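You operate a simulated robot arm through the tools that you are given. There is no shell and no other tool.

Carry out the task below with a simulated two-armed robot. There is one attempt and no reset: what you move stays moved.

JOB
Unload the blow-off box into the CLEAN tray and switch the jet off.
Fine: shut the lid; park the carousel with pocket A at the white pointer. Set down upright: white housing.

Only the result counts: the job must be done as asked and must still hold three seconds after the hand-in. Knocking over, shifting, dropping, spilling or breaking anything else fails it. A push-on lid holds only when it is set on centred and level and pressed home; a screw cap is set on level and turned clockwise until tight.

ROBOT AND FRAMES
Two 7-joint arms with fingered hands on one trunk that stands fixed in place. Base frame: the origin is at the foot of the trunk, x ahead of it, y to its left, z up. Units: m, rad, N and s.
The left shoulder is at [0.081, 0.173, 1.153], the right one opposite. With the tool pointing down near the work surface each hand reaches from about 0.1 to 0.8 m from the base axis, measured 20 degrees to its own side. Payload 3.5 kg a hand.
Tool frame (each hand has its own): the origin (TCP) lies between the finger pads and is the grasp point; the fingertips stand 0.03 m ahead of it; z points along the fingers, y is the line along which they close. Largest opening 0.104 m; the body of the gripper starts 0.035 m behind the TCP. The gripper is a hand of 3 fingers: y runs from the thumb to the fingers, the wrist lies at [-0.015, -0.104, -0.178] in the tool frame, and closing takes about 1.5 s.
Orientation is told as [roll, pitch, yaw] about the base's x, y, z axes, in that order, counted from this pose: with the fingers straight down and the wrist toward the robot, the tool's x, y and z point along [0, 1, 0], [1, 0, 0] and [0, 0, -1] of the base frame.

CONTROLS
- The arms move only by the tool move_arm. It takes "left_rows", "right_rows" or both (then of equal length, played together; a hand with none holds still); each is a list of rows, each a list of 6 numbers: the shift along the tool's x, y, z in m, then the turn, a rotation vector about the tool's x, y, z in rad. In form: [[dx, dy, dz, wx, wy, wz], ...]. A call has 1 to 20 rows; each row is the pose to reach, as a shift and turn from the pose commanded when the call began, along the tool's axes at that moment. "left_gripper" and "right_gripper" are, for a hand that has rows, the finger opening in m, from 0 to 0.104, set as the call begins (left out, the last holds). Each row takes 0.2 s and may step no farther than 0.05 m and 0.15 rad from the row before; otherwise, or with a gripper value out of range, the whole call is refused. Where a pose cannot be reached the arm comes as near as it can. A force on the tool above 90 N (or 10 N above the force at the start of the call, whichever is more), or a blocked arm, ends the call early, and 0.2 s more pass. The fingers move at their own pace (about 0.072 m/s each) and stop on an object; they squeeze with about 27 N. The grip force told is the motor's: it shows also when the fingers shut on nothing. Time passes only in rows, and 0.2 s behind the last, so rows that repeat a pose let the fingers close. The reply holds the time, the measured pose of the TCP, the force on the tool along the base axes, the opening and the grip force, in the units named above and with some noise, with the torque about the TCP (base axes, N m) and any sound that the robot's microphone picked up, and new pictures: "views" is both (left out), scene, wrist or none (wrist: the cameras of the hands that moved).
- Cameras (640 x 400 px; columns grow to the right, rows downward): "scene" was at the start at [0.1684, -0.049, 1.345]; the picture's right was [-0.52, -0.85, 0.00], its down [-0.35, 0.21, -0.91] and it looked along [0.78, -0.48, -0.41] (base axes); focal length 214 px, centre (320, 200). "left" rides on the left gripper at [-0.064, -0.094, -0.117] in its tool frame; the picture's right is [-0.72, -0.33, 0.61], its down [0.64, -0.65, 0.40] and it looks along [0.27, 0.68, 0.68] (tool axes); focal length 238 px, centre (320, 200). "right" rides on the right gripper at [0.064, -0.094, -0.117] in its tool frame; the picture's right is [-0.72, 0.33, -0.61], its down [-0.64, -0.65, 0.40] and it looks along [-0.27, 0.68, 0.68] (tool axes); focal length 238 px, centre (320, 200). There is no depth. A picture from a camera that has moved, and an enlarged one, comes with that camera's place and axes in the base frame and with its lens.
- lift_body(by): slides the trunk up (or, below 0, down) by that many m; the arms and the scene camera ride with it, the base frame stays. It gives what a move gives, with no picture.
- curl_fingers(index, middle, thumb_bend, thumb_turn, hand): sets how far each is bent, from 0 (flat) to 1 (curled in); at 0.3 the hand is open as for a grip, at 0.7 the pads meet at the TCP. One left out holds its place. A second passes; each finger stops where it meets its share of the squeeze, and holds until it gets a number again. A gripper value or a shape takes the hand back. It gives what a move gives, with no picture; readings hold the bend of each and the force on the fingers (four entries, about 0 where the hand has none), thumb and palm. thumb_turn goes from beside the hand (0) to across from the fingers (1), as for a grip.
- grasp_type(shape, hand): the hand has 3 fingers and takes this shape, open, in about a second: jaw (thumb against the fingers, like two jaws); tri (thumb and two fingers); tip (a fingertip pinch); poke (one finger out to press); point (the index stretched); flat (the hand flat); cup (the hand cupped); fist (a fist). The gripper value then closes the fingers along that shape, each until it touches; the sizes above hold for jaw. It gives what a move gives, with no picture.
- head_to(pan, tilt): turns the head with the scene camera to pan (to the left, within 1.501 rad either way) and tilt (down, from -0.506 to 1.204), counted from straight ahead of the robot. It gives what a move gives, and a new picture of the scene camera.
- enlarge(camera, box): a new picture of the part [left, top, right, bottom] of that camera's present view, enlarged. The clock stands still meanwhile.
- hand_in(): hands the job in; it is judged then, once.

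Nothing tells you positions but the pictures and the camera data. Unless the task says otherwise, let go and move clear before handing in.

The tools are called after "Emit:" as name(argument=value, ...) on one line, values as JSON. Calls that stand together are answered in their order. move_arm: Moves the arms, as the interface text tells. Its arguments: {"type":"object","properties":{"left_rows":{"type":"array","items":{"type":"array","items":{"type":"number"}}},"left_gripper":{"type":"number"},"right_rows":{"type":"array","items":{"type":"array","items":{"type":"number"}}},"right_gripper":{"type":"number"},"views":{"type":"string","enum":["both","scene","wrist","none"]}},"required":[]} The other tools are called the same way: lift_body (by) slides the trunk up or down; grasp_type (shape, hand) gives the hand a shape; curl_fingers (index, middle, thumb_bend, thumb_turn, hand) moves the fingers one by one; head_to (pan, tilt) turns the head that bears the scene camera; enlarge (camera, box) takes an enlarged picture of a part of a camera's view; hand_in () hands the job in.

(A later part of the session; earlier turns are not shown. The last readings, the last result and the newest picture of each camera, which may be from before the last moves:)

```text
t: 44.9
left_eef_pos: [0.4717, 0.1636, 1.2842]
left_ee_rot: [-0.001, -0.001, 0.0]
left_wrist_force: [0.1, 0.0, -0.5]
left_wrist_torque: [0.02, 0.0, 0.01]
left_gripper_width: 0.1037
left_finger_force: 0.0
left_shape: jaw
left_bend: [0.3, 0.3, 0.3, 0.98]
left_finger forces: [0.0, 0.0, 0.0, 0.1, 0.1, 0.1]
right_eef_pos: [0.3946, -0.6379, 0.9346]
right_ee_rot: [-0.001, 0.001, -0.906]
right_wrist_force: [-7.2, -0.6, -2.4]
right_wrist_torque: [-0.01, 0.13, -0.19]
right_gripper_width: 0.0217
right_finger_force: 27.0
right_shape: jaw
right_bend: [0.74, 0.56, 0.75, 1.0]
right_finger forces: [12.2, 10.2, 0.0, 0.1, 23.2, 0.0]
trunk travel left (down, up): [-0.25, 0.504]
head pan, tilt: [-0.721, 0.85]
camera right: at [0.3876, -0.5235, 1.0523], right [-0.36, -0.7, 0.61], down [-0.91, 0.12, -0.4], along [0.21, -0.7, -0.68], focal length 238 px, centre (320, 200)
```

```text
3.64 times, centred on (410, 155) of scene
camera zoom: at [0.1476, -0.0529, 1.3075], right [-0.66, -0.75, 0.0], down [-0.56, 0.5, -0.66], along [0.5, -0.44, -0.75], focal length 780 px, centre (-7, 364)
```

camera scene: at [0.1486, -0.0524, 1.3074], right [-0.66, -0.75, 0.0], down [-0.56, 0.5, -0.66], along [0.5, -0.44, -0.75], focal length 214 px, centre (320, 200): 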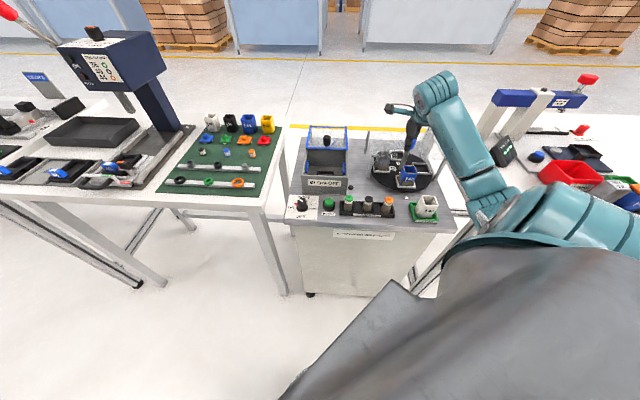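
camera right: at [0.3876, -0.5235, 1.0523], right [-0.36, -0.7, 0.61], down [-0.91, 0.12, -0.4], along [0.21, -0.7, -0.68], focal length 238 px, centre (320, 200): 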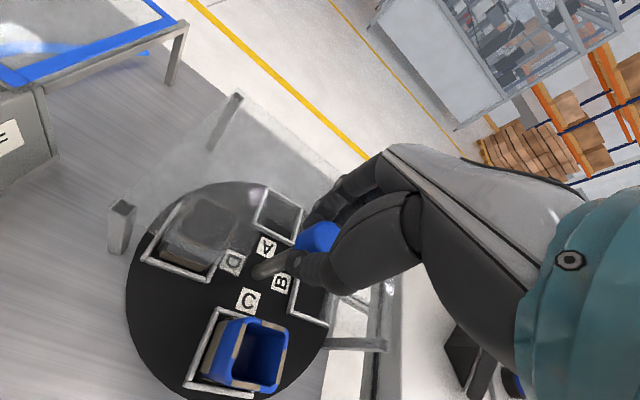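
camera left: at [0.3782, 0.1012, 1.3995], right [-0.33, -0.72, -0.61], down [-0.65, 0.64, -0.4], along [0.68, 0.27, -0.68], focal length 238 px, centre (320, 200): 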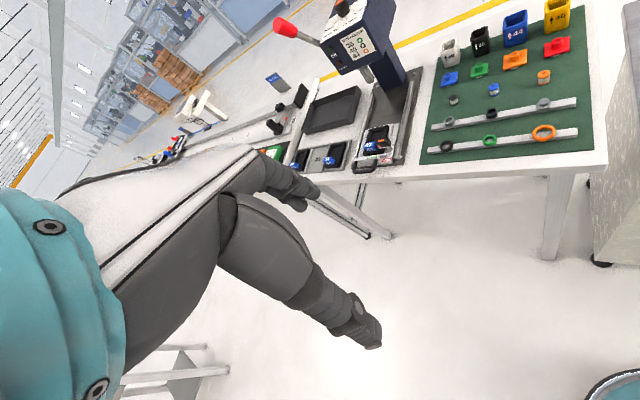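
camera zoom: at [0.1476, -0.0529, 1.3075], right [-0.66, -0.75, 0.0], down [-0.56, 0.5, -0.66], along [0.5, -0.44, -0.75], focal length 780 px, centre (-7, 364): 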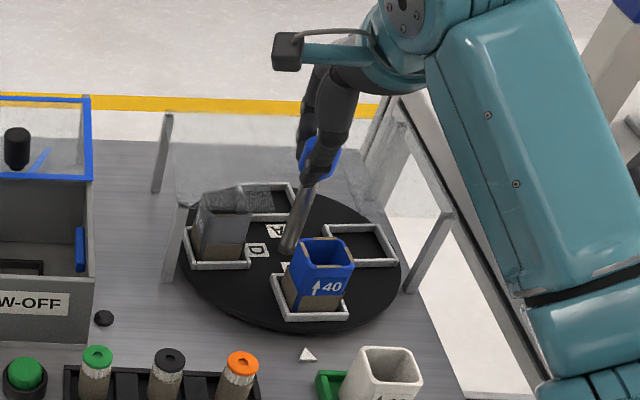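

The carousel is turning, though it lags the hand a little. I'll continue the stroke slowly.

Emit:
move_arm(right_rows=[[0, 0, 0, 0, 0, -0.08], [0, 0, 0, 0, 0, -0.16], [0, 0, 0, 0, 0, -0.24], [0, 0, 0, 0, 0, -0.32], [0, 0, 0, 0, 0, -0.4], [0, 0, 0, 0, 0, -0.48]], views="wrist")

Emit:
enlarge(camera="right", box=[120, 170, 400, 390])

Emit:
enlarge(camera="scene", box=[360, 100, 460, 210])

```text
t: 46.3
left_eef_pos: [0.4714, 0.1638, 1.2835]
left_ee_rot: [-0.001, 0.0, 0.0]
left_wrist_force: [0.0, -0.4, 0.3]
left_wrist_torque: [0.02, 0.02, 0.0]
left_gripper_width: 0.1037
left_finger_force: 0.0
left_shape: jaw
left_bend: [0.3, 0.3, 0.3, 0.98]
left_finger forces: [0.1, 0.0, 0.1, 0.1, 0.0, 0.0]
right_eef_pos: [0.3961, -0.637, 0.9339]
right_ee_rot: [0.002, 0.001, -0.425]
right_wrist_force: [-5.1, 0.6, -2.8]
right_wrist_torque: [-0.03, 0.08, -0.18]
right_gripper_width: 0.0205
right_finger_force: 26.8
right_shape: jaw
right_bend: [0.74, 0.57, 0.75, 0.97]
right_finger forces: [10.5, 9.9, 0.0, 0.1, 22.9, 0.1]
trunk travel left (down, up): [-0.25, 0.504]
head pan, tilt: [-0.721, 0.85]
camera right: at [0.3366, -0.5397, 1.0523], right [0.0, -0.79, 0.61], down [-0.86, -0.31, -0.41], along [0.51, -0.53, -0.68], focal length 238 px, centre (320, 200)
```

right: 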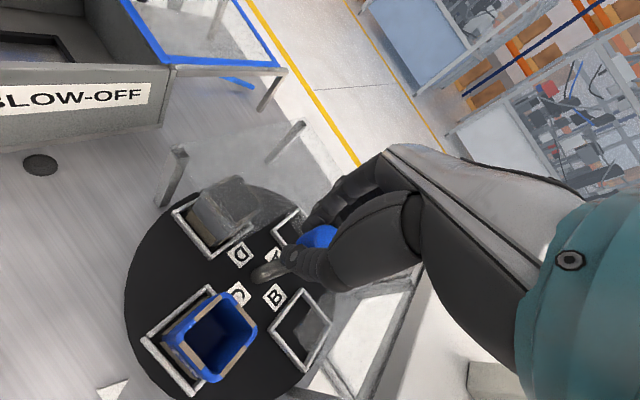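

```text
1.82 times, centred on (260, 280) of right
camera zoom: at [0.3366, -0.5397, 1.0523], right [0.0, -0.79, 0.61], down [-0.86, -0.31, -0.41], along [0.51, -0.53, -0.68], focal length 433 px, centre (429, 54)
```

zoom: 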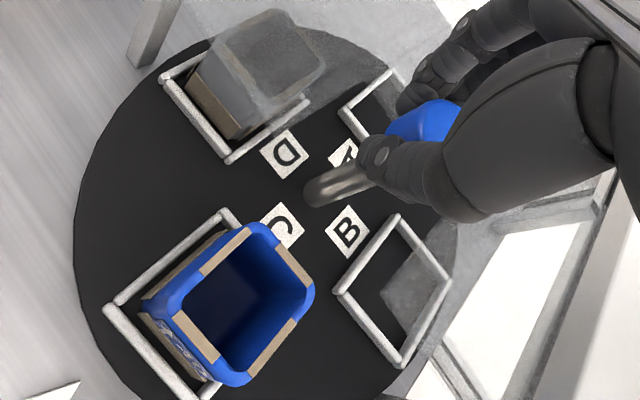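

```text
3.64 times, centred on (410, 155) of scene
camera zoom: at [0.1479, -0.0525, 1.3075], right [-0.66, -0.75, 0.0], down [-0.56, 0.5, -0.66], along [0.5, -0.44, -0.75], focal length 780 px, centre (-7, 364)
```

zoom: 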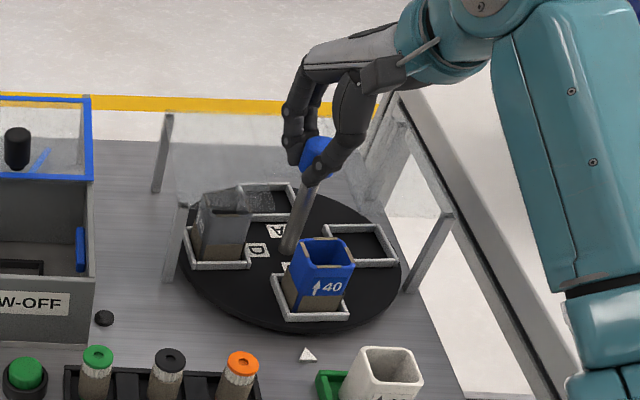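

The hand turned but the carousel stopped after about 5°, so the grip slips on the cap. I'll release and see whether the carousel springs back, which would mean it has detents.

Emit:
move_arm(right_rows=[[0, 0, 0, 0, 0, 0], [0, 0, 0, 0, 0, 0], [0, 0, 0, 0, 0, 0]], right_gripper=0.07, views="wrist")

Emit:
enlarge(camera="right", box=[120, 170, 400, 390])

Emit:
enlarge(camera="scene", box=[360, 100, 460, 210])

```text
t: 47.1
left_eef_pos: [0.4713, 0.1648, 1.2829]
left_ee_rot: [0.0, 0.001, -0.001]
left_wrist_force: [0.2, -0.3, 0.2]
left_wrist_torque: [0.02, -0.01, 0.01]
left_gripper_width: 0.1037
left_finger_force: 0.0
left_shape: jaw
left_bend: [0.3, 0.3, 0.3, 0.98]
left_finger forces: [0.0, 0.0, 0.0, 0.1, 0.0, 0.0]
right_eef_pos: [0.3951, -0.6363, 0.9348]
right_ee_rot: [0.004, -0.001, -0.425]
right_wrist_force: [-0.4, -0.2, -0.6]
right_wrist_torque: [0.01, 0.03, 0.01]
right_gripper_width: 0.0695
right_finger_force: 0.1
right_shape: jaw
right_bend: [0.28, 0.38, 0.6, 1.0]
right_finger forces: [0.1, 0.1, 0.1, 0.0, 0.0, 0.0]
trunk travel left (down, up): [-0.25, 0.504]
head pan, tilt: [-0.721, 0.85]
camera right: at [0.3371, -0.5396, 1.0525], right [0.0, -0.79, 0.61], down [-0.86, -0.31, -0.41], along [0.51, -0.53, -0.68], focal length 238 px, centre (320, 200)
```

right: 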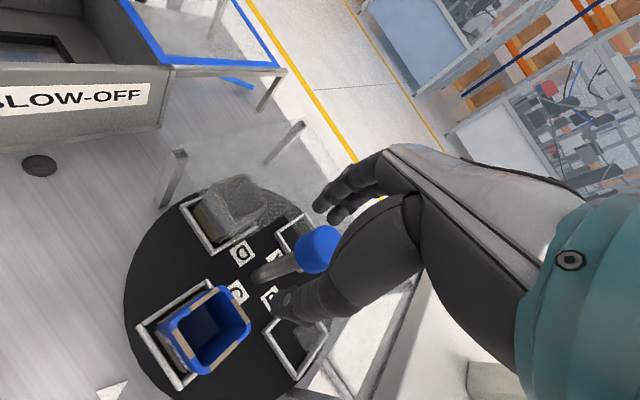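

```text
1.82 times, centred on (260, 280) of right
camera zoom: at [0.3371, -0.5396, 1.0525], right [0.0, -0.79, 0.61], down [-0.86, -0.31, -0.41], along [0.51, -0.53, -0.68], focal length 433 px, centre (429, 54)
```

zoom: 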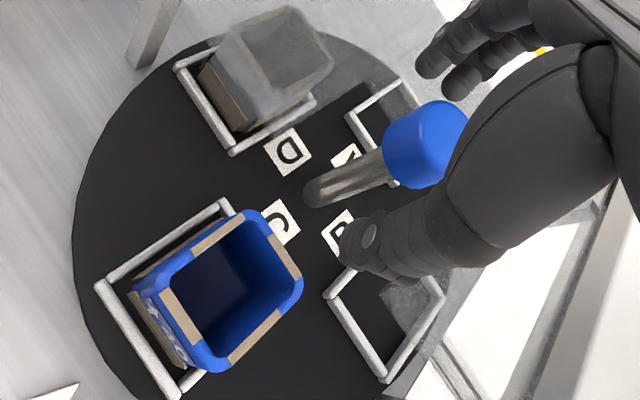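

```text
3.64 times, centred on (410, 155) of scene
camera zoom: at [0.1483, -0.0525, 1.3075], right [-0.66, -0.75, 0.0], down [-0.56, 0.5, -0.66], along [0.5, -0.44, -0.75], focal length 780 px, centre (-7, 364)
```

zoom: 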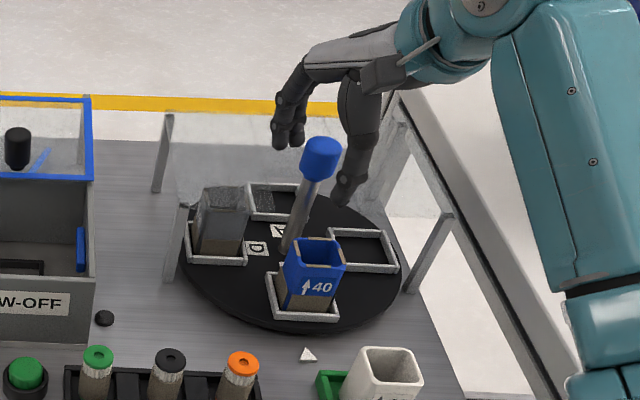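

It sprang back to C, so the carousel has detents stronger than the grip on the cap can overcome. I'll push a pocket frame sideways with one finger instead, since a small force at 8 cm radius is enough. First I'll rise clear and try the poke shape to see how the finger extends.

Emit:
move_arm(right_rows=[[0, 0, -0.03, 0, 0, 0], [0, 0, -0.06, 0, 0, 0], [0, 0, -0.09, 0, 0, 0], [0, 0, -0.12, 0, 0, 0], [0, 0, -0.14, 0, 0, 0]], views="none")

Emit:
grasp_type(hand="right", shape="poke")

Emit:
enlarge(camera="right", box=[100, 100, 640, 400])

Emit:
enlarge(camera="scene", box=[350, 50, 480, 180])

```text
t: 48.3
left_eef_pos: [0.4728, 0.1623, 1.2836]
left_ee_rot: [0.001, 0.001, -0.001]
left_wrist_force: [0.2, 0.2, -0.4]
left_wrist_torque: [0.0, -0.01, -0.02]
left_gripper_width: 0.1036
left_finger_force: 0.1
left_shape: jaw
left_bend: [0.3, 0.3, 0.3, 0.98]
left_finger forces: [0.1, 0.1, 0.0, 0.1, 0.0, 0.0]
right_eef_pos: [0.3951, -0.6365, 1.0745]
right_ee_rot: [0.001, -0.001, -0.425]
right_wrist_force: [-0.3, -0.7, 0.4]
right_wrist_torque: [0.0, -0.02, -0.03]
right_gripper_width: 0.0696
right_finger_force: 0.1
right_shape: jaw
right_bend: [0.28, 0.38, 0.6, 1.0]
right_finger forces: [0.0, 0.0, 0.0, 0.0, 0.0, 0.0]
trunk travel left (down, up): [-0.25, 0.504]
head pan, tilt: [-0.721, 0.85]
```

```text
t: 49.2
left_eef_pos: [0.4719, 0.1629, 1.2826]
left_ee_rot: [-0.001, 0.0, -0.001]
left_wrist_force: [0.4, -0.2, -0.4]
left_wrist_torque: [0.0, -0.03, 0.02]
left_gripper_width: 0.1039
left_finger_force: 0.0
left_shape: jaw
left_bend: [0.3, 0.3, 0.3, 0.98]
left_finger forces: [0.0, 0.0, 0.1, 0.0, 0.0, 0.1]
right_eef_pos: [0.3961, -0.6384, 1.0753]
right_ee_rot: [0.001, -0.001, -0.425]
right_wrist_force: [0.3, -0.6, 0.3]
right_wrist_torque: [0.01, -0.05, -0.01]
right_gripper_width: 0.0002
right_finger_force: 0.0
right_shape: poke
right_bend: [0.7, 0.7, 1.0, 1.0]
right_finger forces: [0.1, 0.1, 0.0, 0.0, 0.1, 0.1]
trunk travel left (down, up): [-0.25, 0.504]
head pan, tilt: [-0.721, 0.85]
```

```text
1.19 times, centred on (370, 250) of right
camera zoom: at [0.337, -0.5402, 1.1928], right [0.0, -0.79, 0.61], down [-0.86, -0.31, -0.4], along [0.51, -0.53, -0.68], focal length 282 px, centre (261, 141)
```

zoom: 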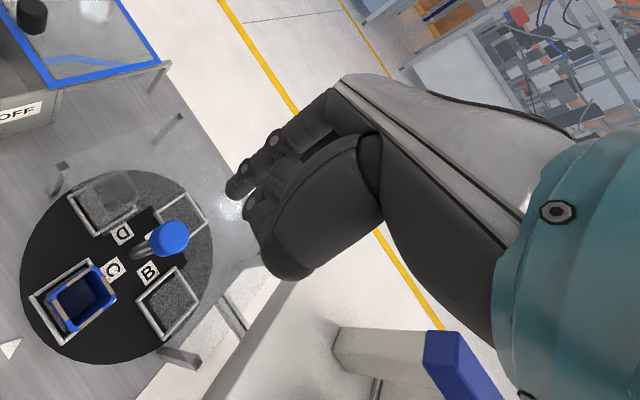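

```text
3.08 times, centred on (415, 115) of scene
camera zoom: at [0.1483, -0.0524, 1.3075], right [-0.66, -0.75, 0.0], down [-0.56, 0.5, -0.66], along [0.5, -0.44, -0.75], focal length 660 px, centre (28, 462)
```

zoom: 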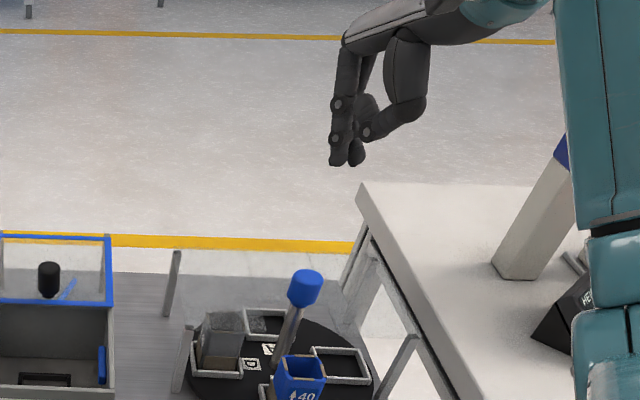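

In poke shape two fingers point down together with the thumb curled away. To get a slimmer pusher I'll curl the middle finger fully as well and look at which finger stays out.

Emit:
curl_fingers(hand="right", middle=1.0, index=0.65)

Emit:
enlarge(camera="right", box=[240, 120, 460, 340])

Emit:
enlarge(camera="scene", box=[390, 50, 480, 130])

```text
t: 50.2
left_eef_pos: [0.4718, 0.1637, 1.2837]
left_ee_rot: [-0.001, -0.002, 0.0]
left_wrist_force: [-0.2, 0.1, -0.8]
left_wrist_torque: [0.01, 0.01, 0.03]
left_gripper_width: 0.1035
left_finger_force: 0.0
left_shape: jaw
left_bend: [0.3, 0.3, 0.3, 0.98]
left_finger forces: [0.0, 0.0, 0.1, 0.2, 0.0, 0.0]
right_eef_pos: [0.3958, -0.6373, 1.0753]
right_ee_rot: [0.0, -0.003, -0.427]
right_wrist_force: [-0.1, -0.2, -1.0]
right_wrist_torque: [0.0, 0.0, -0.05]
right_gripper_width: 0.0344
right_finger_force: 0.1
right_shape: fingers
right_bend: [0.65, 1.0, 1.0, 1.0]
right_finger forces: [0.0, 0.0, 0.1, 0.0, 0.1, 0.0]
trunk travel left (down, up): [-0.25, 0.504]
head pan, tilt: [-0.721, 0.85]
```

```text
1.82 times, centred on (350, 230) of right
camera zoom: at [0.337, -0.5402, 1.1929], right [0.0, -0.79, 0.61], down [-0.86, -0.31, -0.4], along [0.51, -0.53, -0.68], focal length 433 px, centre (266, 146)
```

zoom: 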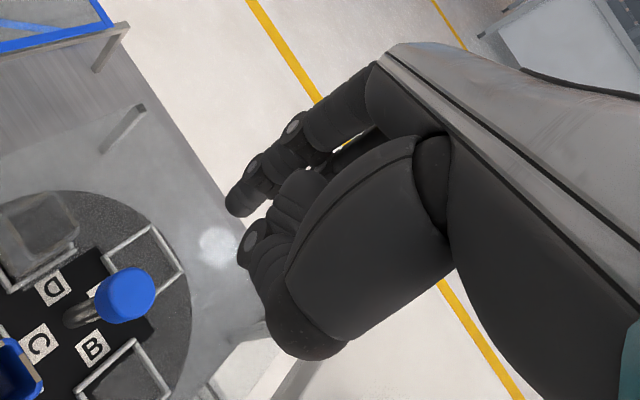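

```text
5.00 times, centred on (435, 90) of scene
camera zoom: at [0.1483, -0.0524, 1.3075], right [-0.66, -0.75, 0.0], down [-0.56, 0.5, -0.66], along [0.5, -0.44, -0.75], focal length 1072 px, centre (-255, 750)
```

zoom: 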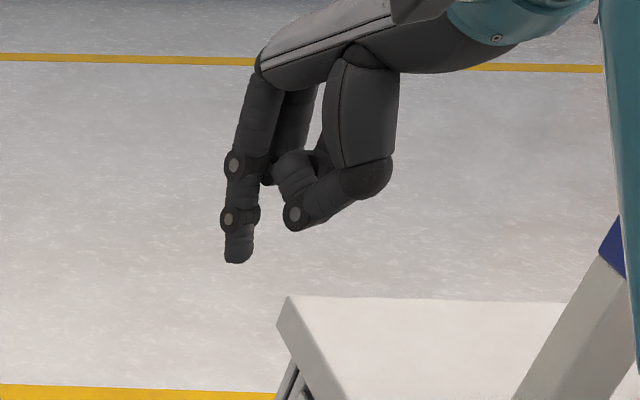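

Now only the index finger points down, with its tip about (5, 12, 29) mm from the TCP in the tool frame. The pocket C frame is about 5 cm wide and the disc's top is at z 0.811. I'll bring the finger to the right of pocket C at a safe height, at yaw -45°.

Emit:
move_arm(right_rows=[[-0.007, -0.03, 0.01, 0, 0, 0.09], [-0.014, -0.06, 0.02, 0, 0, 0.18], [-0.021, -0.09, 0.03, 0, 0, 0.27], [-0.0277, -0.1146, 0.05, 0, 0, 0.358], [-0.0277, -0.1146, 0.08, 0, 0, 0.358], [-0.0277, -0.1146, 0.11, 0, 0, 0.358]], views="both")

Emit:
enlarge(camera="right", box=[160, 120, 400, 340])

Emit:
enlarge(camera="scene", box=[360, 80, 480, 230])

```text
t: 51.6
left_eef_pos: [0.4731, 0.164, 1.2824]
left_ee_rot: [0.001, 0.001, -0.002]
left_wrist_force: [0.2, 0.4, 0.3]
left_wrist_torque: [0.02, -0.01, 0.0]
left_gripper_width: 0.1035
left_finger_force: 0.0
left_shape: jaw
left_bend: [0.3, 0.3, 0.3, 0.98]
left_finger forces: [0.0, 0.0, 0.1, 0.1, 0.0, 0.0]
right_eef_pos: [0.2785, -0.6152, 0.9639]
right_ee_rot: [0.0, 0.001, -0.786]
right_wrist_force: [-0.5, 0.4, -0.1]
right_wrist_torque: [0.05, -0.03, 0.02]
right_gripper_width: 0.0345
right_finger_force: 0.1
right_shape: fingers
right_bend: [0.65, 1.0, 1.0, 1.0]
right_finger forces: [0.0, 0.0, 0.0, 0.0, 0.0, 0.1]
trunk travel left (down, up): [-0.25, 0.504]
head pan, tilt: [-0.721, 0.85]
camera scene: at [0.1483, -0.0525, 1.3075], right [-0.66, -0.75, 0.0], down [-0.56, 0.5, -0.66], along [0.5, -0.44, -0.75], focal length 214 px, centre (320, 200)
camera right: at [0.258, -0.5028, 1.0821], right [-0.28, -0.74, 0.61], down [-0.91, 0.01, -0.4], along [0.29, -0.67, -0.68], focal length 238 px, centre (320, 200)
```

scene: 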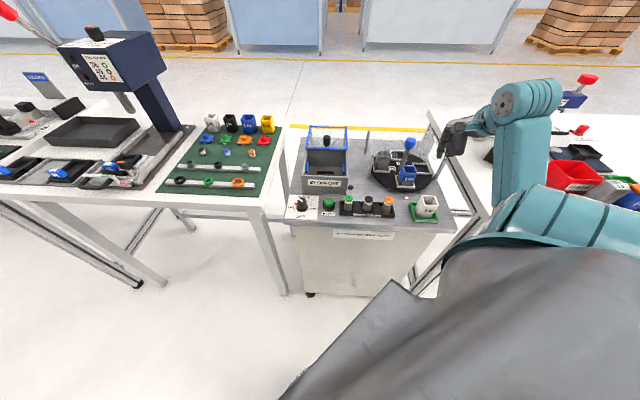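
right: 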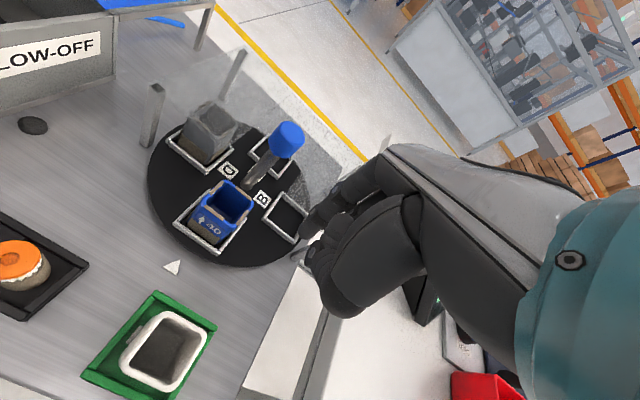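

```text
1.82 times, centred on (280, 230) of right
camera zoom: at [0.258, -0.5028, 1.0821], right [-0.28, -0.74, 0.61], down [-0.91, 0.01, -0.4], along [0.29, -0.67, -0.68], focal length 433 px, centre (393, 146)
```

zoom: 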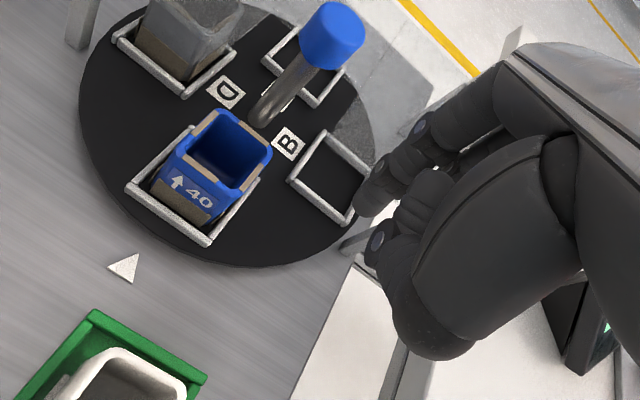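

```text
2.67 times, centred on (420, 155) of scene
camera zoom: at [0.1483, -0.0525, 1.3075], right [-0.66, -0.75, 0.0], down [-0.56, 0.5, -0.66], along [0.5, -0.44, -0.75], focal length 572 px, centre (53, 320)
```

zoom: 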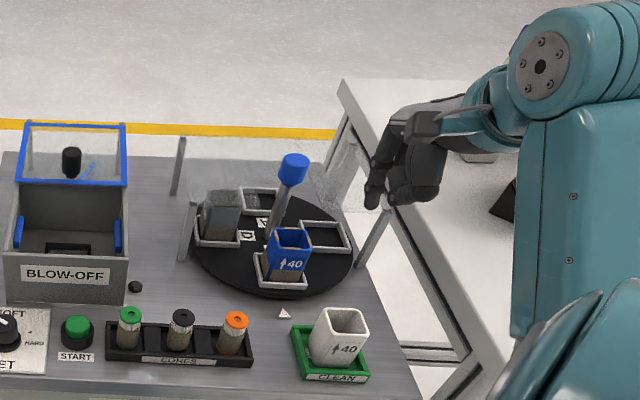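

The C frame spans A 0.639 to 0.695 and R 0.147 to 0.201 in bench coordinates. I'll place the fingertip just to its right and descend most of the way.

Emit:
move_arm(right_rows=[[0.0111, 0.0111, 0.03, 0, 0, 0], [0.0111, 0.0111, 0.06, 0, 0, 0], [0.0111, 0.0111, 0.09, 0, 0, 0], [0.0111, 0.0111, 0.105, 0, 0, 0]], views="both")

Emit:
enlarge(camera="right", box=[180, 120, 400, 340])

Emit:
enlarge(camera="scene", box=[370, 120, 460, 220])

```text
t: 52.6
left_eef_pos: [0.4723, 0.1643, 1.2827]
left_ee_rot: [-0.001, -0.001, 0.002]
left_wrist_force: [0.0, -0.6, 0.5]
left_wrist_torque: [-0.01, 0.0, 0.0]
left_gripper_width: 0.1035
left_finger_force: 0.0
left_shape: jaw
left_bend: [0.3, 0.3, 0.3, 0.98]
left_finger forces: [0.0, 0.1, 0.1, 0.0, 0.0, 0.1]
right_eef_pos: [0.2955, -0.6153, 0.8592]
right_ee_rot: [0.001, 0.002, -0.784]
right_wrist_force: [0.3, -0.5, 0.1]
right_wrist_torque: [-0.01, 0.0, 0.0]
right_gripper_width: 0.0343
right_finger_force: 0.1
right_shape: fingers
right_bend: [0.65, 1.0, 1.0, 1.0]
right_finger forces: [0.0, 0.0, 0.0, 0.0, 0.0, 0.0]
trunk travel left (down, up): [-0.25, 0.504]
head pan, tilt: [-0.721, 0.85]
camera scene: at [0.1482, -0.0524, 1.3075], right [-0.66, -0.75, 0.0], down [-0.56, 0.5, -0.66], along [0.5, -0.44, -0.75], focal length 214 px, centre (320, 200)
camera right: at [0.2745, -0.5023, 0.9771], right [-0.28, -0.74, 0.61], down [-0.91, 0.01, -0.4], along [0.29, -0.67, -0.68], focal length 238 px, centre (320, 200)
```

scene: 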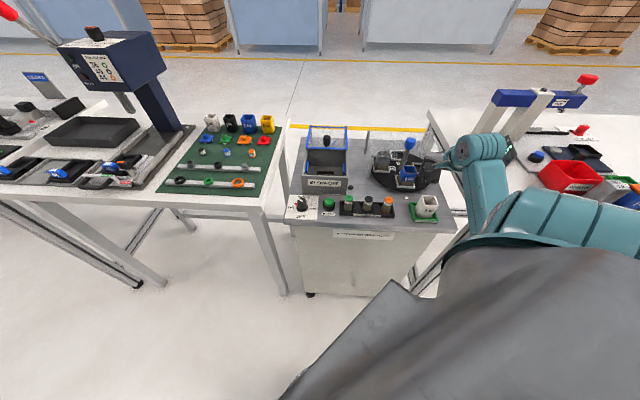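
right: 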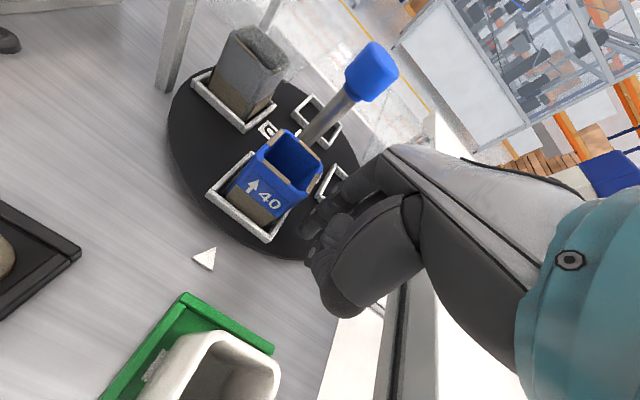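

```text
1.82 times, centred on (290, 230) of right
camera zoom: at [0.2745, -0.5023, 0.9771], right [-0.28, -0.74, 0.61], down [-0.91, 0.01, -0.4], along [0.29, -0.67, -0.68], focal length 433 px, centre (374, 146)
```

zoom: 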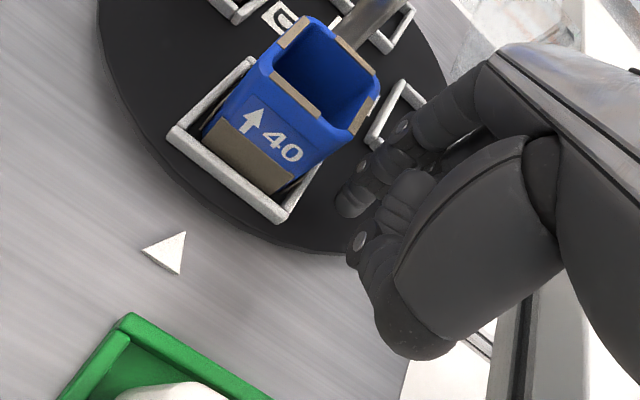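

```text
4.00 times, centred on (415, 170) of scene
camera zoom: at [0.1482, -0.0524, 1.3075], right [-0.66, -0.75, 0.0], down [-0.56, 0.5, -0.66], along [0.5, -0.44, -0.75], focal length 858 px, centre (-60, 320)
```

zoom: 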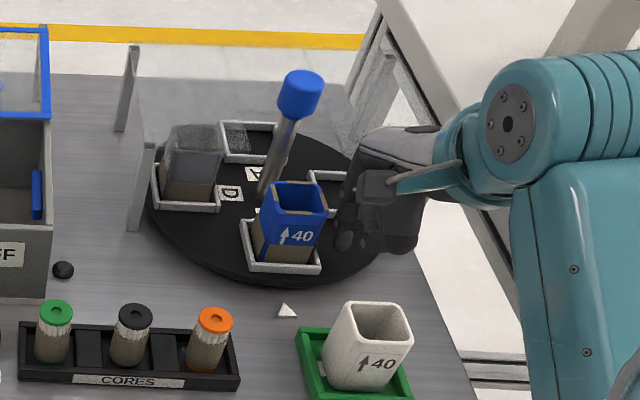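

The finger is right of the C frame, with no contact. I'll lower it to about 3 mm above the disc.

Emit:
move_arm(right_rows=[[0, 0, 0.006, 0, 0, 0], [0, 0, 0.011, 0, 0, 0], [0, 0, 0.015, 0, 0, 0]], views="wrist")

Emit:
enlarge(camera="right", box=[220, 150, 380, 310])

Emit:
enlarge(camera="scene", box=[380, 130, 450, 210])

```text
t: 53.4
left_eef_pos: [0.4704, 0.1661, 1.2827]
left_ee_rot: [-0.001, 0.0, 0.001]
left_wrist_force: [-1.1, 0.0, -0.1]
left_wrist_torque: [0.0, 0.03, -0.01]
left_gripper_width: 0.1035
left_finger_force: 0.1
left_shape: jaw
left_bend: [0.3, 0.3, 0.3, 0.98]
left_finger forces: [0.0, 0.1, 0.0, 0.1, 0.1, 0.0]
right_eef_pos: [0.2973, -0.6141, 0.8496]
right_ee_rot: [0.001, -0.01, -0.784]
right_wrist_force: [3.0, -1.6, 24.0]
right_wrist_torque: [-0.12, -0.53, -0.05]
right_gripper_width: 0.0334
right_finger_force: 11.9
right_shape: fingers
right_bend: [0.66, 1.0, 1.0, 1.0]
right_finger forces: [23.7, 0.0, 0.0, 0.1, 0.0, 0.1]
trunk travel left (down, up): [-0.25, 0.504]
head pan, tilt: [-0.721, 0.85]
camera right: at [0.2748, -0.5014, 0.9663], right [-0.28, -0.73, 0.62], down [-0.91, 0.0, -0.41], along [0.3, -0.68, -0.67], focal length 238 px, centre (320, 200)
```

right: 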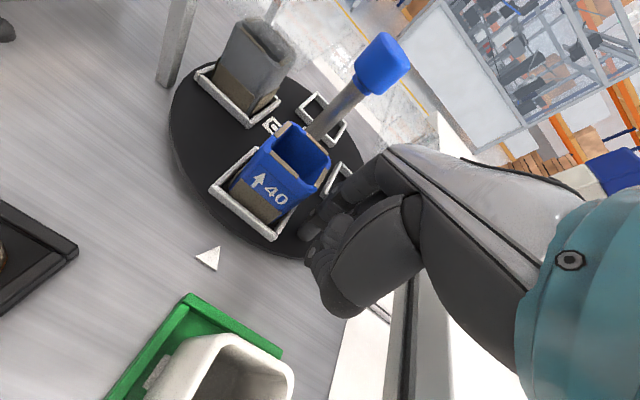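

```text
2.50 times, centred on (300, 230) of right
camera zoom: at [0.2748, -0.5014, 0.9663], right [-0.28, -0.73, 0.62], down [-0.91, 0.0, -0.41], along [0.3, -0.68, -0.67], focal length 596 px, centre (370, 125)
```

zoom: 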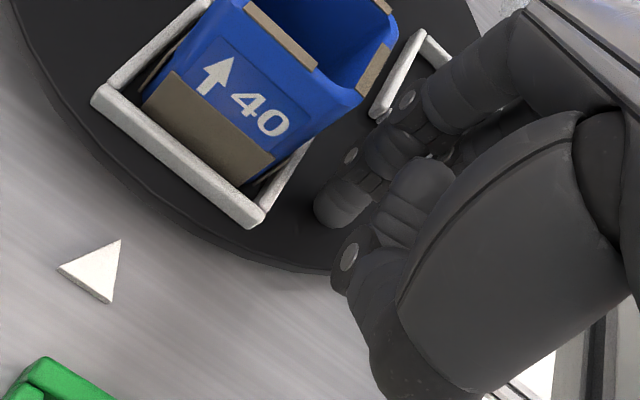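

```text
5.00 times, centred on (415, 170) of scene
camera zoom: at [0.1474, -0.0505, 1.308], right [-0.66, -0.75, 0.0], down [-0.56, 0.49, -0.66], along [0.5, -0.44, -0.75], focal length 1072 px, centre (-155, 350)
```

zoom: 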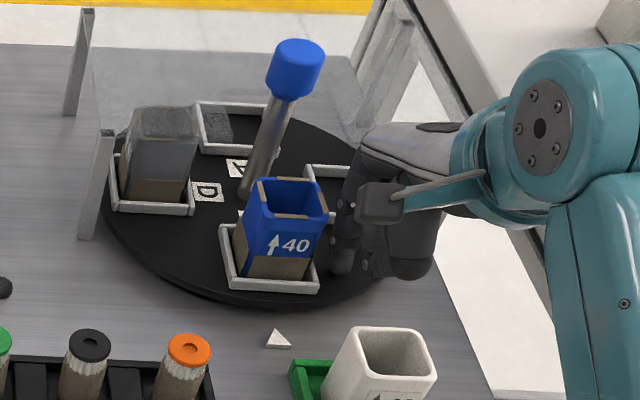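

The fingertip touched the disc, so the tip is at about TCP minus 38 mm. I'll rise to about 2.5 mm above the disc and check that the force clears.

Emit:
move_arm(right_rows=[[0, 0, -0.005, 0, 0, 0], [0, 0, -0.008, 0, 0, 0]], views="none")

```text
t: 54.0
left_eef_pos: [0.4723, 0.163, 1.2822]
left_ee_rot: [-0.001, 0.001, 0.0]
left_wrist_force: [0.4, -0.2, 0.1]
left_wrist_torque: [0.0, 0.02, -0.01]
left_gripper_width: 0.1037
left_finger_force: 0.2
left_shape: jaw
left_bend: [0.3, 0.3, 0.3, 0.98]
left_finger forces: [0.0, 0.0, 0.0, 0.0, 0.0, 0.0]
right_eef_pos: [0.2949, -0.6138, 0.8504]
right_ee_rot: [0.0, 0.007, -0.785]
right_wrist_force: [1.2, -2.1, 5.1]
right_wrist_torque: [-0.04, -0.12, 0.01]
right_gripper_width: 0.0352
right_finger_force: 2.6
right_shape: fingers
right_bend: [0.64, 1.0, 1.0, 1.0]
right_finger forces: [4.7, 0.1, 0.0, 0.0, 0.1, 0.1]
trunk travel left (down, up): [-0.25, 0.504]
head pan, tilt: [-0.721, 0.85]
```

Emit:
move_arm(right_rows=[[0, 0, -0.002, 0, 0, 0], [0.006, 0, -0.002, 0, 0, 0], [0.012, 0, -0.002, 0, 0, 0], [0.018, 0, -0.002, 0, 0, 0], [0.024, 0, -0.002, 0, 0, 0]], views="wrist")

Emit:
enlarge(camera="right", box=[180, 100, 400, 320])

Emit:
enlarge(camera="scene", box=[370, 120, 460, 220])

```text
t: 55.2
left_eef_pos: [0.4722, 0.1632, 1.2839]
left_ee_rot: [-0.001, 0.001, -0.001]
left_wrist_force: [0.8, 0.3, -0.7]
left_wrist_torque: [0.0, 0.01, 0.03]
left_gripper_width: 0.1036
left_finger_force: 0.0
left_shape: jaw
left_bend: [0.3, 0.3, 0.3, 0.98]
left_finger forces: [0.0, 0.1, 0.1, 0.0, 0.0, 0.0]
right_eef_pos: [0.3129, -0.5975, 0.8541]
right_ee_rot: [0.002, 0.002, -0.787]
right_wrist_force: [-0.1, 0.4, 0.6]
right_wrist_torque: [0.0, 0.03, 0.03]
right_gripper_width: 0.0344
right_finger_force: 0.1
right_shape: fingers
right_bend: [0.65, 1.0, 1.0, 1.0]
right_finger forces: [0.2, 0.1, 0.1, 0.0, 0.0, 0.0]
trunk travel left (down, up): [-0.25, 0.504]
head pan, tilt: [-0.721, 0.85]
camera right: at [0.2916, -0.4852, 0.9726], right [-0.28, -0.74, 0.61], down [-0.91, 0.01, -0.4], along [0.29, -0.67, -0.68], focal length 238 px, centre (320, 200)
```

right: 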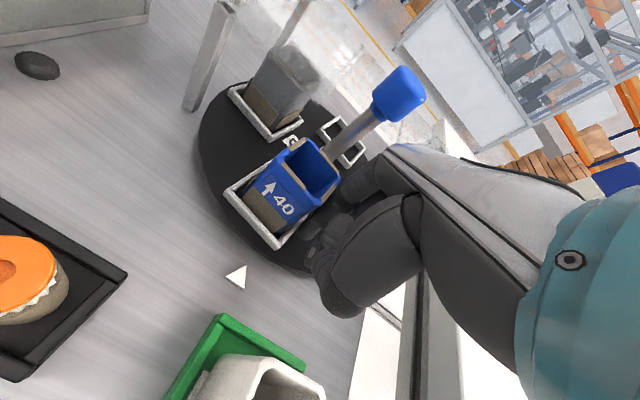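

```text
1.82 times, centred on (290, 210) of right
camera zoom: at [0.2916, -0.4852, 0.9726], right [-0.28, -0.74, 0.61], down [-0.91, 0.01, -0.4], along [0.29, -0.67, -0.68], focal length 433 px, centre (374, 182)
```

zoom: 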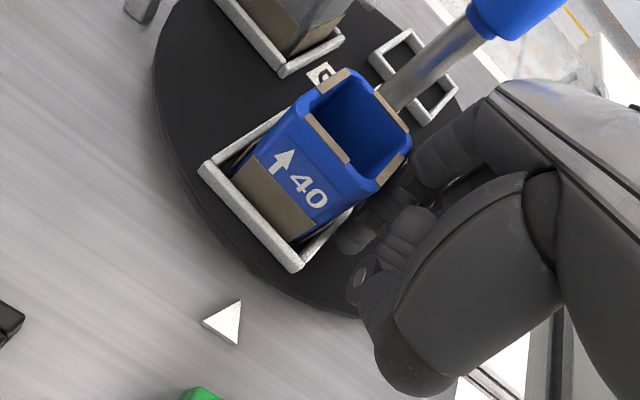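

```text
4.00 times, centred on (415, 170) of scene
camera zoom: at [0.1483, -0.0524, 1.3075], right [-0.66, -0.75, 0.0], down [-0.56, 0.5, -0.66], along [0.5, -0.44, -0.75], focal length 858 px, centre (-60, 320)
```

zoom: 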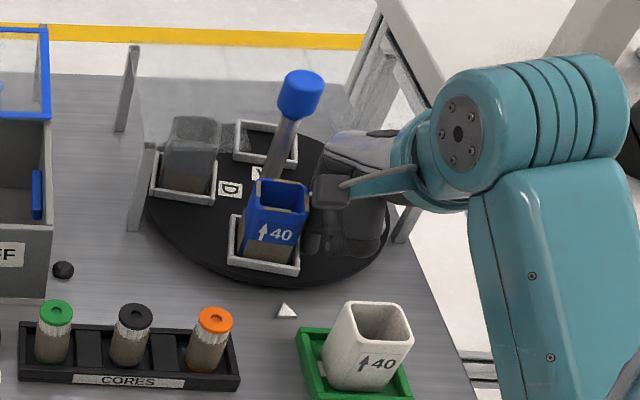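

The carousel is following the finger clockwise with very little force. I'll continue in modest steps, watching the blue housing.

Emit:
move_arm(right_rows=[[0.006, 0, 0, 0, 0, 0], [0.012, 0, 0, 0, 0, 0], [0.018, 0, 0, 0, 0, 0], [0.024, 0, 0, 0, 0, 0]], views="wrist")

Emit:
enlarge(camera="right", box=[200, 80, 420, 300])

Emit:
enlarge(camera="scene", box=[370, 120, 460, 220])

```text
t: 56.2
left_eef_pos: [0.4716, 0.1642, 1.283]
left_ee_rot: [0.0, 0.0, 0.0]
left_wrist_force: [0.2, 0.4, -0.3]
left_wrist_torque: [-0.02, 0.01, -0.02]
left_gripper_width: 0.1037
left_finger_force: 0.1
left_shape: jaw
left_bend: [0.3, 0.3, 0.3, 0.98]
left_finger forces: [0.0, 0.1, 0.1, 0.0, 0.0, 0.1]
right_eef_pos: [0.3298, -0.5797, 0.8551]
right_ee_rot: [0.0, 0.0, -0.785]
right_wrist_force: [0.4, 0.0, 0.0]
right_wrist_torque: [0.02, 0.0, 0.03]
right_gripper_width: 0.0344
right_finger_force: 0.6
right_shape: fingers
right_bend: [0.65, 1.0, 1.0, 1.0]
right_finger forces: [0.1, 0.0, 0.1, 0.1, 0.0, 0.0]
trunk travel left (down, up): [-0.25, 0.504]
head pan, tilt: [-0.721, 0.85]
camera right: at [0.3084, -0.4686, 0.9725], right [-0.28, -0.74, 0.61], down [-0.91, 0.01, -0.4], along [0.29, -0.67, -0.68], focal length 238 px, centre (320, 200)
```

right: 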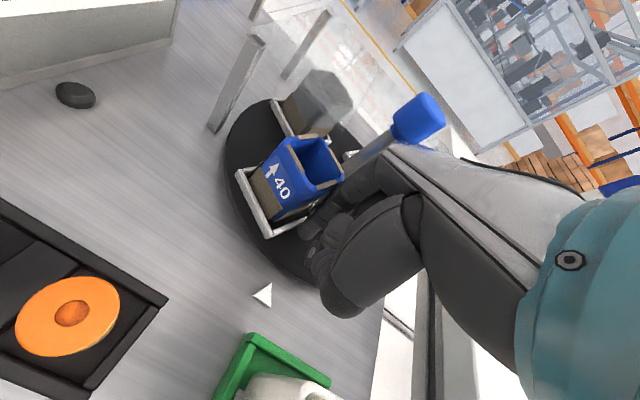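

```text
1.82 times, centred on (310, 190) of right
camera zoom: at [0.3084, -0.4686, 0.9725], right [-0.28, -0.74, 0.61], down [-0.91, 0.01, -0.4], along [0.29, -0.67, -0.68], focal length 433 px, centre (338, 218)
```

zoom: 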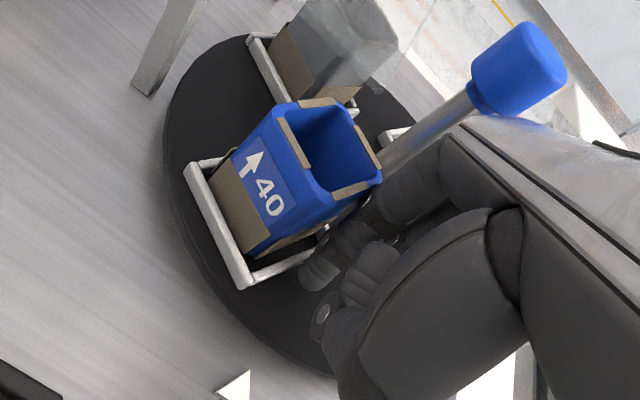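

```text
4.00 times, centred on (415, 170) of scene
camera zoom: at [0.1483, -0.0524, 1.3075], right [-0.66, -0.75, 0.0], down [-0.56, 0.5, -0.66], along [0.5, -0.44, -0.75], focal length 858 px, centre (-60, 320)
```

zoom: 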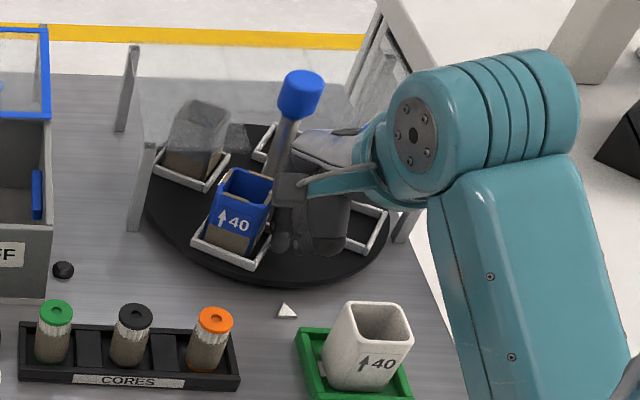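

Rotated about 28° so far, the housing sits steady and forces are near zero. Continuing.

Emit:
move_arm(right_rows=[[0.006, 0, 0, 0, 0, 0], [0.012, 0, 0, 0, 0, 0], [0.018, 0, 0, 0, 0, 0], [0.024, 0, 0, 0, 0, 0], [0.03, 0, 0, 0, 0, 0]], views="wrist")

Emit:
enlarge(camera="right", box=[200, 80, 420, 300])

Emit:
enlarge(camera="scene", box=[370, 120, 460, 220])

```text
t: 57.4
left_eef_pos: [0.473, 0.1635, 1.2826]
left_ee_rot: [0.0, 0.001, -0.002]
left_wrist_force: [-0.5, 1.7, 0.5]
left_wrist_torque: [0.01, 0.01, -0.03]
left_gripper_width: 0.1038
left_finger_force: 0.1
left_shape: jaw
left_bend: [0.3, 0.3, 0.3, 0.98]
left_finger forces: [0.0, 0.1, 0.1, 0.0, 0.0, 0.0]
right_eef_pos: [0.3498, -0.5599, 0.8538]
right_ee_rot: [0.001, 0.0, -0.784]
right_wrist_force: [-0.3, 0.7, -0.6]
right_wrist_torque: [-0.01, 0.04, 0.0]
right_gripper_width: 0.0344
right_finger_force: 0.6
right_shape: fingers
right_bend: [0.65, 1.0, 1.0, 1.0]
right_finger forces: [0.1, 0.0, 0.0, 0.1, 0.0, 0.1]
trunk travel left (down, up): [-0.25, 0.504]
head pan, tilt: [-0.721, 0.85]
camera right: at [0.3296, -0.447, 0.9723], right [-0.28, -0.74, 0.61], down [-0.91, 0.01, -0.4], along [0.29, -0.67, -0.68], focal length 238 px, centre (320, 200)
```

right: 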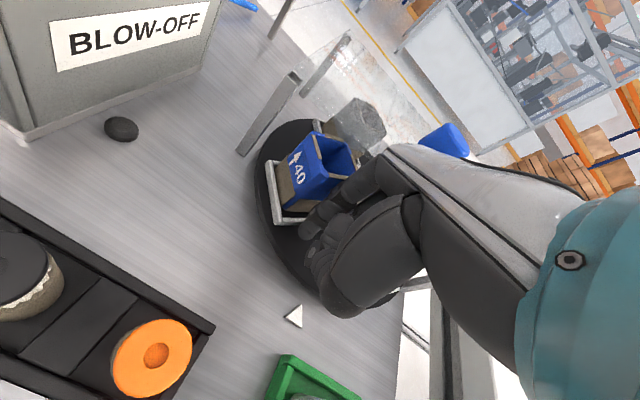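

```text
1.82 times, centred on (310, 190) of right
camera zoom: at [0.3296, -0.447, 0.9723], right [-0.28, -0.74, 0.61], down [-0.91, 0.01, -0.4], along [0.29, -0.67, -0.68], focal length 433 px, centre (338, 218)
```

zoom: 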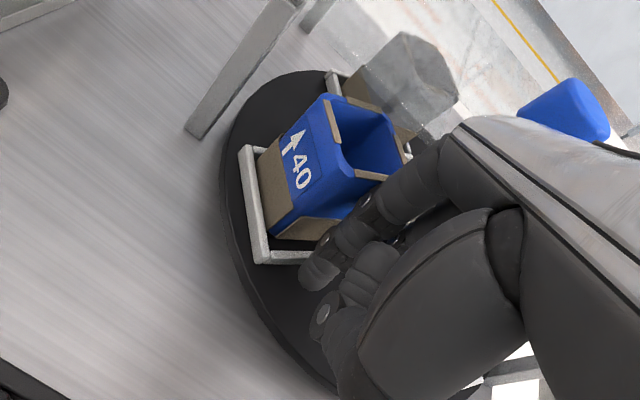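

```text
4.00 times, centred on (415, 170) of scene
camera zoom: at [0.1483, -0.0524, 1.3075], right [-0.66, -0.75, 0.0], down [-0.56, 0.5, -0.66], along [0.5, -0.44, -0.75], focal length 858 px, centre (-60, 320)
```

zoom: 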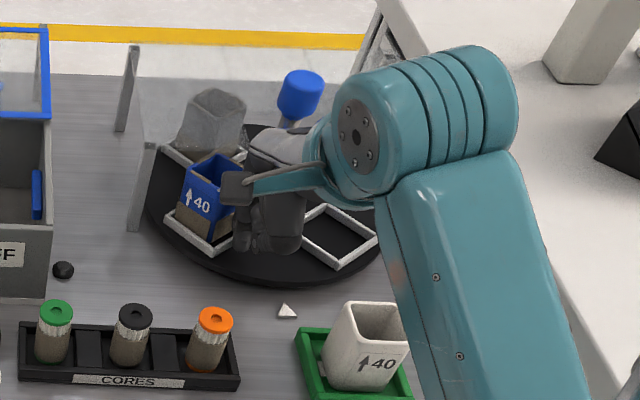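

About 45° now. I'll push on another 2 cm; beyond the midpoint it should drop toward the next detent.

Emit:
move_arm(right_rows=[[0.006, 0, 0, 0, 0, 0], [0.012, 0, 0, 0, 0, 0], [0.018, 0, 0, 0, 0, 0], [0.022, 0, 0, 0, 0, 0]], views="wrist")

Emit:
enlarge(camera="right", box=[200, 80, 420, 300])

Emit:
enlarge(camera="scene", box=[370, 120, 460, 220])

```text
t: 58.4
left_eef_pos: [0.4711, 0.1629, 1.2822]
left_ee_rot: [0.001, -0.001, 0.001]
left_wrist_force: [-0.2, 0.2, 0.6]
left_wrist_torque: [0.0, -0.01, -0.01]
left_gripper_width: 0.1035
left_finger_force: 0.0
left_shape: jaw
left_bend: [0.3, 0.3, 0.3, 0.98]
left_finger forces: [0.0, 0.1, 0.1, 0.0, 0.1, 0.1]
right_eef_pos: [0.368, -0.5432, 0.8558]
right_ee_rot: [0.002, -0.002, -0.787]
right_wrist_force: [-0.7, 0.9, 0.4]
right_wrist_torque: [0.01, 0.0, 0.01]
right_gripper_width: 0.0344
right_finger_force: 0.1
right_shape: fingers
right_bend: [0.65, 1.0, 1.0, 1.0]
right_finger forces: [0.2, 0.1, 0.0, 0.0, 0.0, 0.0]
trunk travel left (down, up): [-0.25, 0.504]
head pan, tilt: [-0.721, 0.85]
camera right: at [0.3455, -0.4316, 0.973], right [-0.28, -0.74, 0.61], down [-0.91, 0.01, -0.4], along [0.29, -0.67, -0.68], focal length 238 px, centre (320, 200)
```

right: 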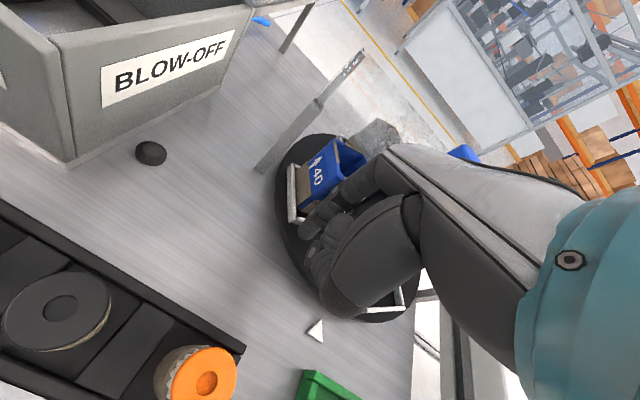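

```text
1.82 times, centred on (310, 190) of right
camera zoom: at [0.3455, -0.4316, 0.973], right [-0.28, -0.74, 0.61], down [-0.91, 0.01, -0.4], along [0.29, -0.67, -0.68], focal length 433 px, centre (338, 218)
```

zoom: 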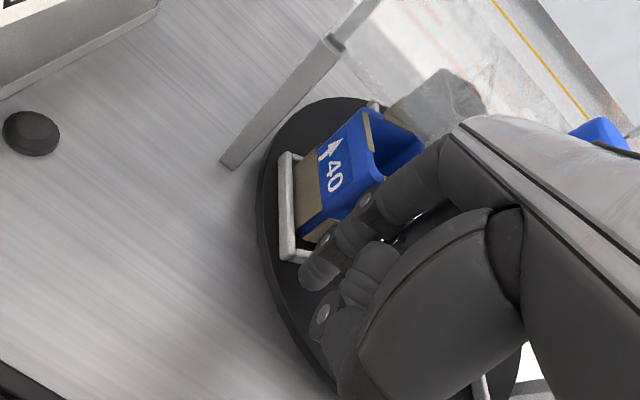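

```text
4.00 times, centred on (415, 170) of scene
camera zoom: at [0.1483, -0.0524, 1.3075], right [-0.66, -0.75, 0.0], down [-0.56, 0.5, -0.66], along [0.5, -0.44, -0.75], focal length 858 px, centre (-60, 320)
```

zoom: 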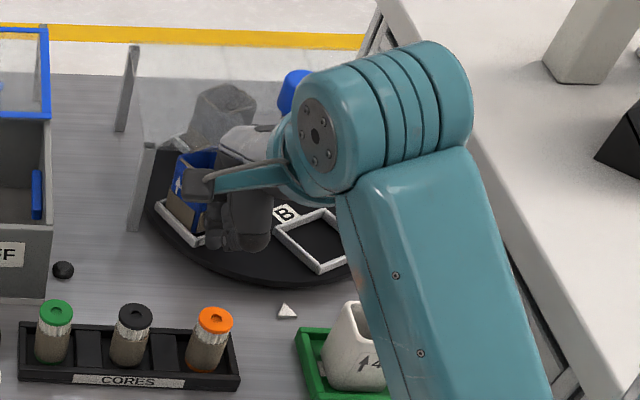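

About 57° so far with no snap, so the detents are narrow. The index finger bulges toward the clear cover, so I'll back off, rise, and straighten the finger to make it hang vertically for the next pushes.

Emit:
move_arm(right_rows=[[-0.004, -0.008, 0, 0, 0, 0], [-0.006, -0.016, 0, 0, 0, 0], [-0.006, -0.018, -0.03, 0, 0, 0], [-0.006, -0.018, -0.065, 0, 0, 0], [-0.006, -0.018, -0.1, 0, 0, 0]], views="none")

Emit:
curl_fingers(hand="right", index=0.35)

Emit:
enlarge(camera="right", box=[220, 100, 480, 340])

Emit:
enlarge(camera="scene", box=[350, 80, 470, 220])

```text
t: 59.6
left_eef_pos: [0.4717, 0.1633, 1.2832]
left_ee_rot: [0.0, 0.001, 0.0]
left_wrist_force: [-0.3, 0.1, 0.1]
left_wrist_torque: [-0.01, -0.02, -0.02]
left_gripper_width: 0.1034
left_finger_force: 0.1
left_shape: jaw
left_bend: [0.3, 0.3, 0.3, 0.98]
left_finger forces: [0.0, 0.0, 0.0, 0.0, 0.0, 0.1]
right_eef_pos: [0.3484, -0.5357, 0.9553]
right_ee_rot: [0.001, 0.003, -0.787]
right_wrist_force: [-0.8, -0.7, -1.4]
right_wrist_torque: [0.02, -0.02, 0.0]
right_gripper_width: 0.0345
right_finger_force: 0.0
right_shape: fingers
right_bend: [0.65, 1.0, 1.0, 1.0]
right_finger forces: [0.1, 0.0, 0.1, 0.0, 0.0, 0.0]
trunk travel left (down, up): [-0.25, 0.504]
head pan, tilt: [-0.721, 0.85]
```

```text
t: 60.6
left_eef_pos: [0.4712, 0.1635, 1.2825]
left_ee_rot: [-0.001, 0.0, 0.0]
left_wrist_force: [0.3, -0.7, 0.1]
left_wrist_torque: [-0.02, 0.07, 0.0]
left_gripper_width: 0.1037
left_finger_force: 0.0
left_shape: jaw
left_bend: [0.3, 0.3, 0.3, 0.98]
left_finger forces: [0.0, 0.0, 0.0, 0.0, 0.0, 0.0]
right_eef_pos: [0.3488, -0.5357, 0.9546]
right_ee_rot: [0.0, 0.001, -0.785]
right_wrist_force: [-1.2, 0.2, 0.5]
right_wrist_torque: [0.0, -0.02, -0.03]
right_gripper_width: 0.0569
right_finger_force: 0.1
right_shape: fingers
right_bend: [0.35, 1.0, 1.0, 1.0]
right_finger forces: [0.0, 0.0, 0.1, 0.0, 0.0, 0.0]
trunk travel left (down, up): [-0.25, 0.504]
head pan, tilt: [-0.721, 0.85]
```

```text
1.67 times, centred on (350, 220) of right
camera zoom: at [0.3274, -0.4237, 1.0726], right [-0.28, -0.74, 0.61], down [-0.91, 0.01, -0.4], along [0.29, -0.67, -0.68], focal length 397 px, centre (270, 167)
```

zoom: 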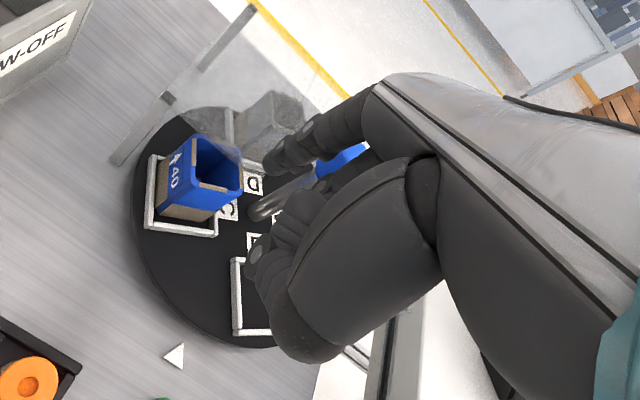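

```text
2.86 times, centred on (410, 150) of scene
camera zoom: at [0.1483, -0.0524, 1.3075], right [-0.66, -0.75, 0.0], down [-0.56, 0.5, -0.66], along [0.5, -0.44, -0.75], focal length 613 px, centre (63, 343)
```

zoom: 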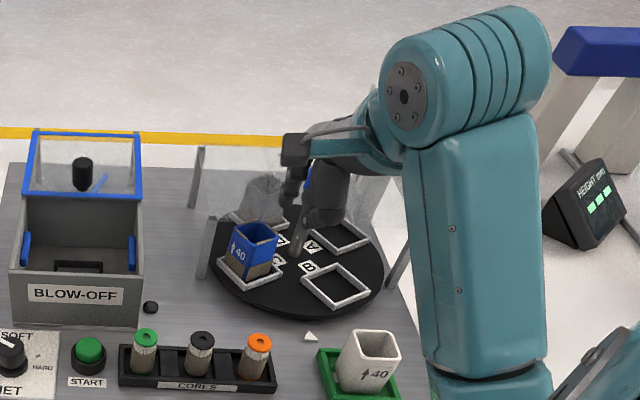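

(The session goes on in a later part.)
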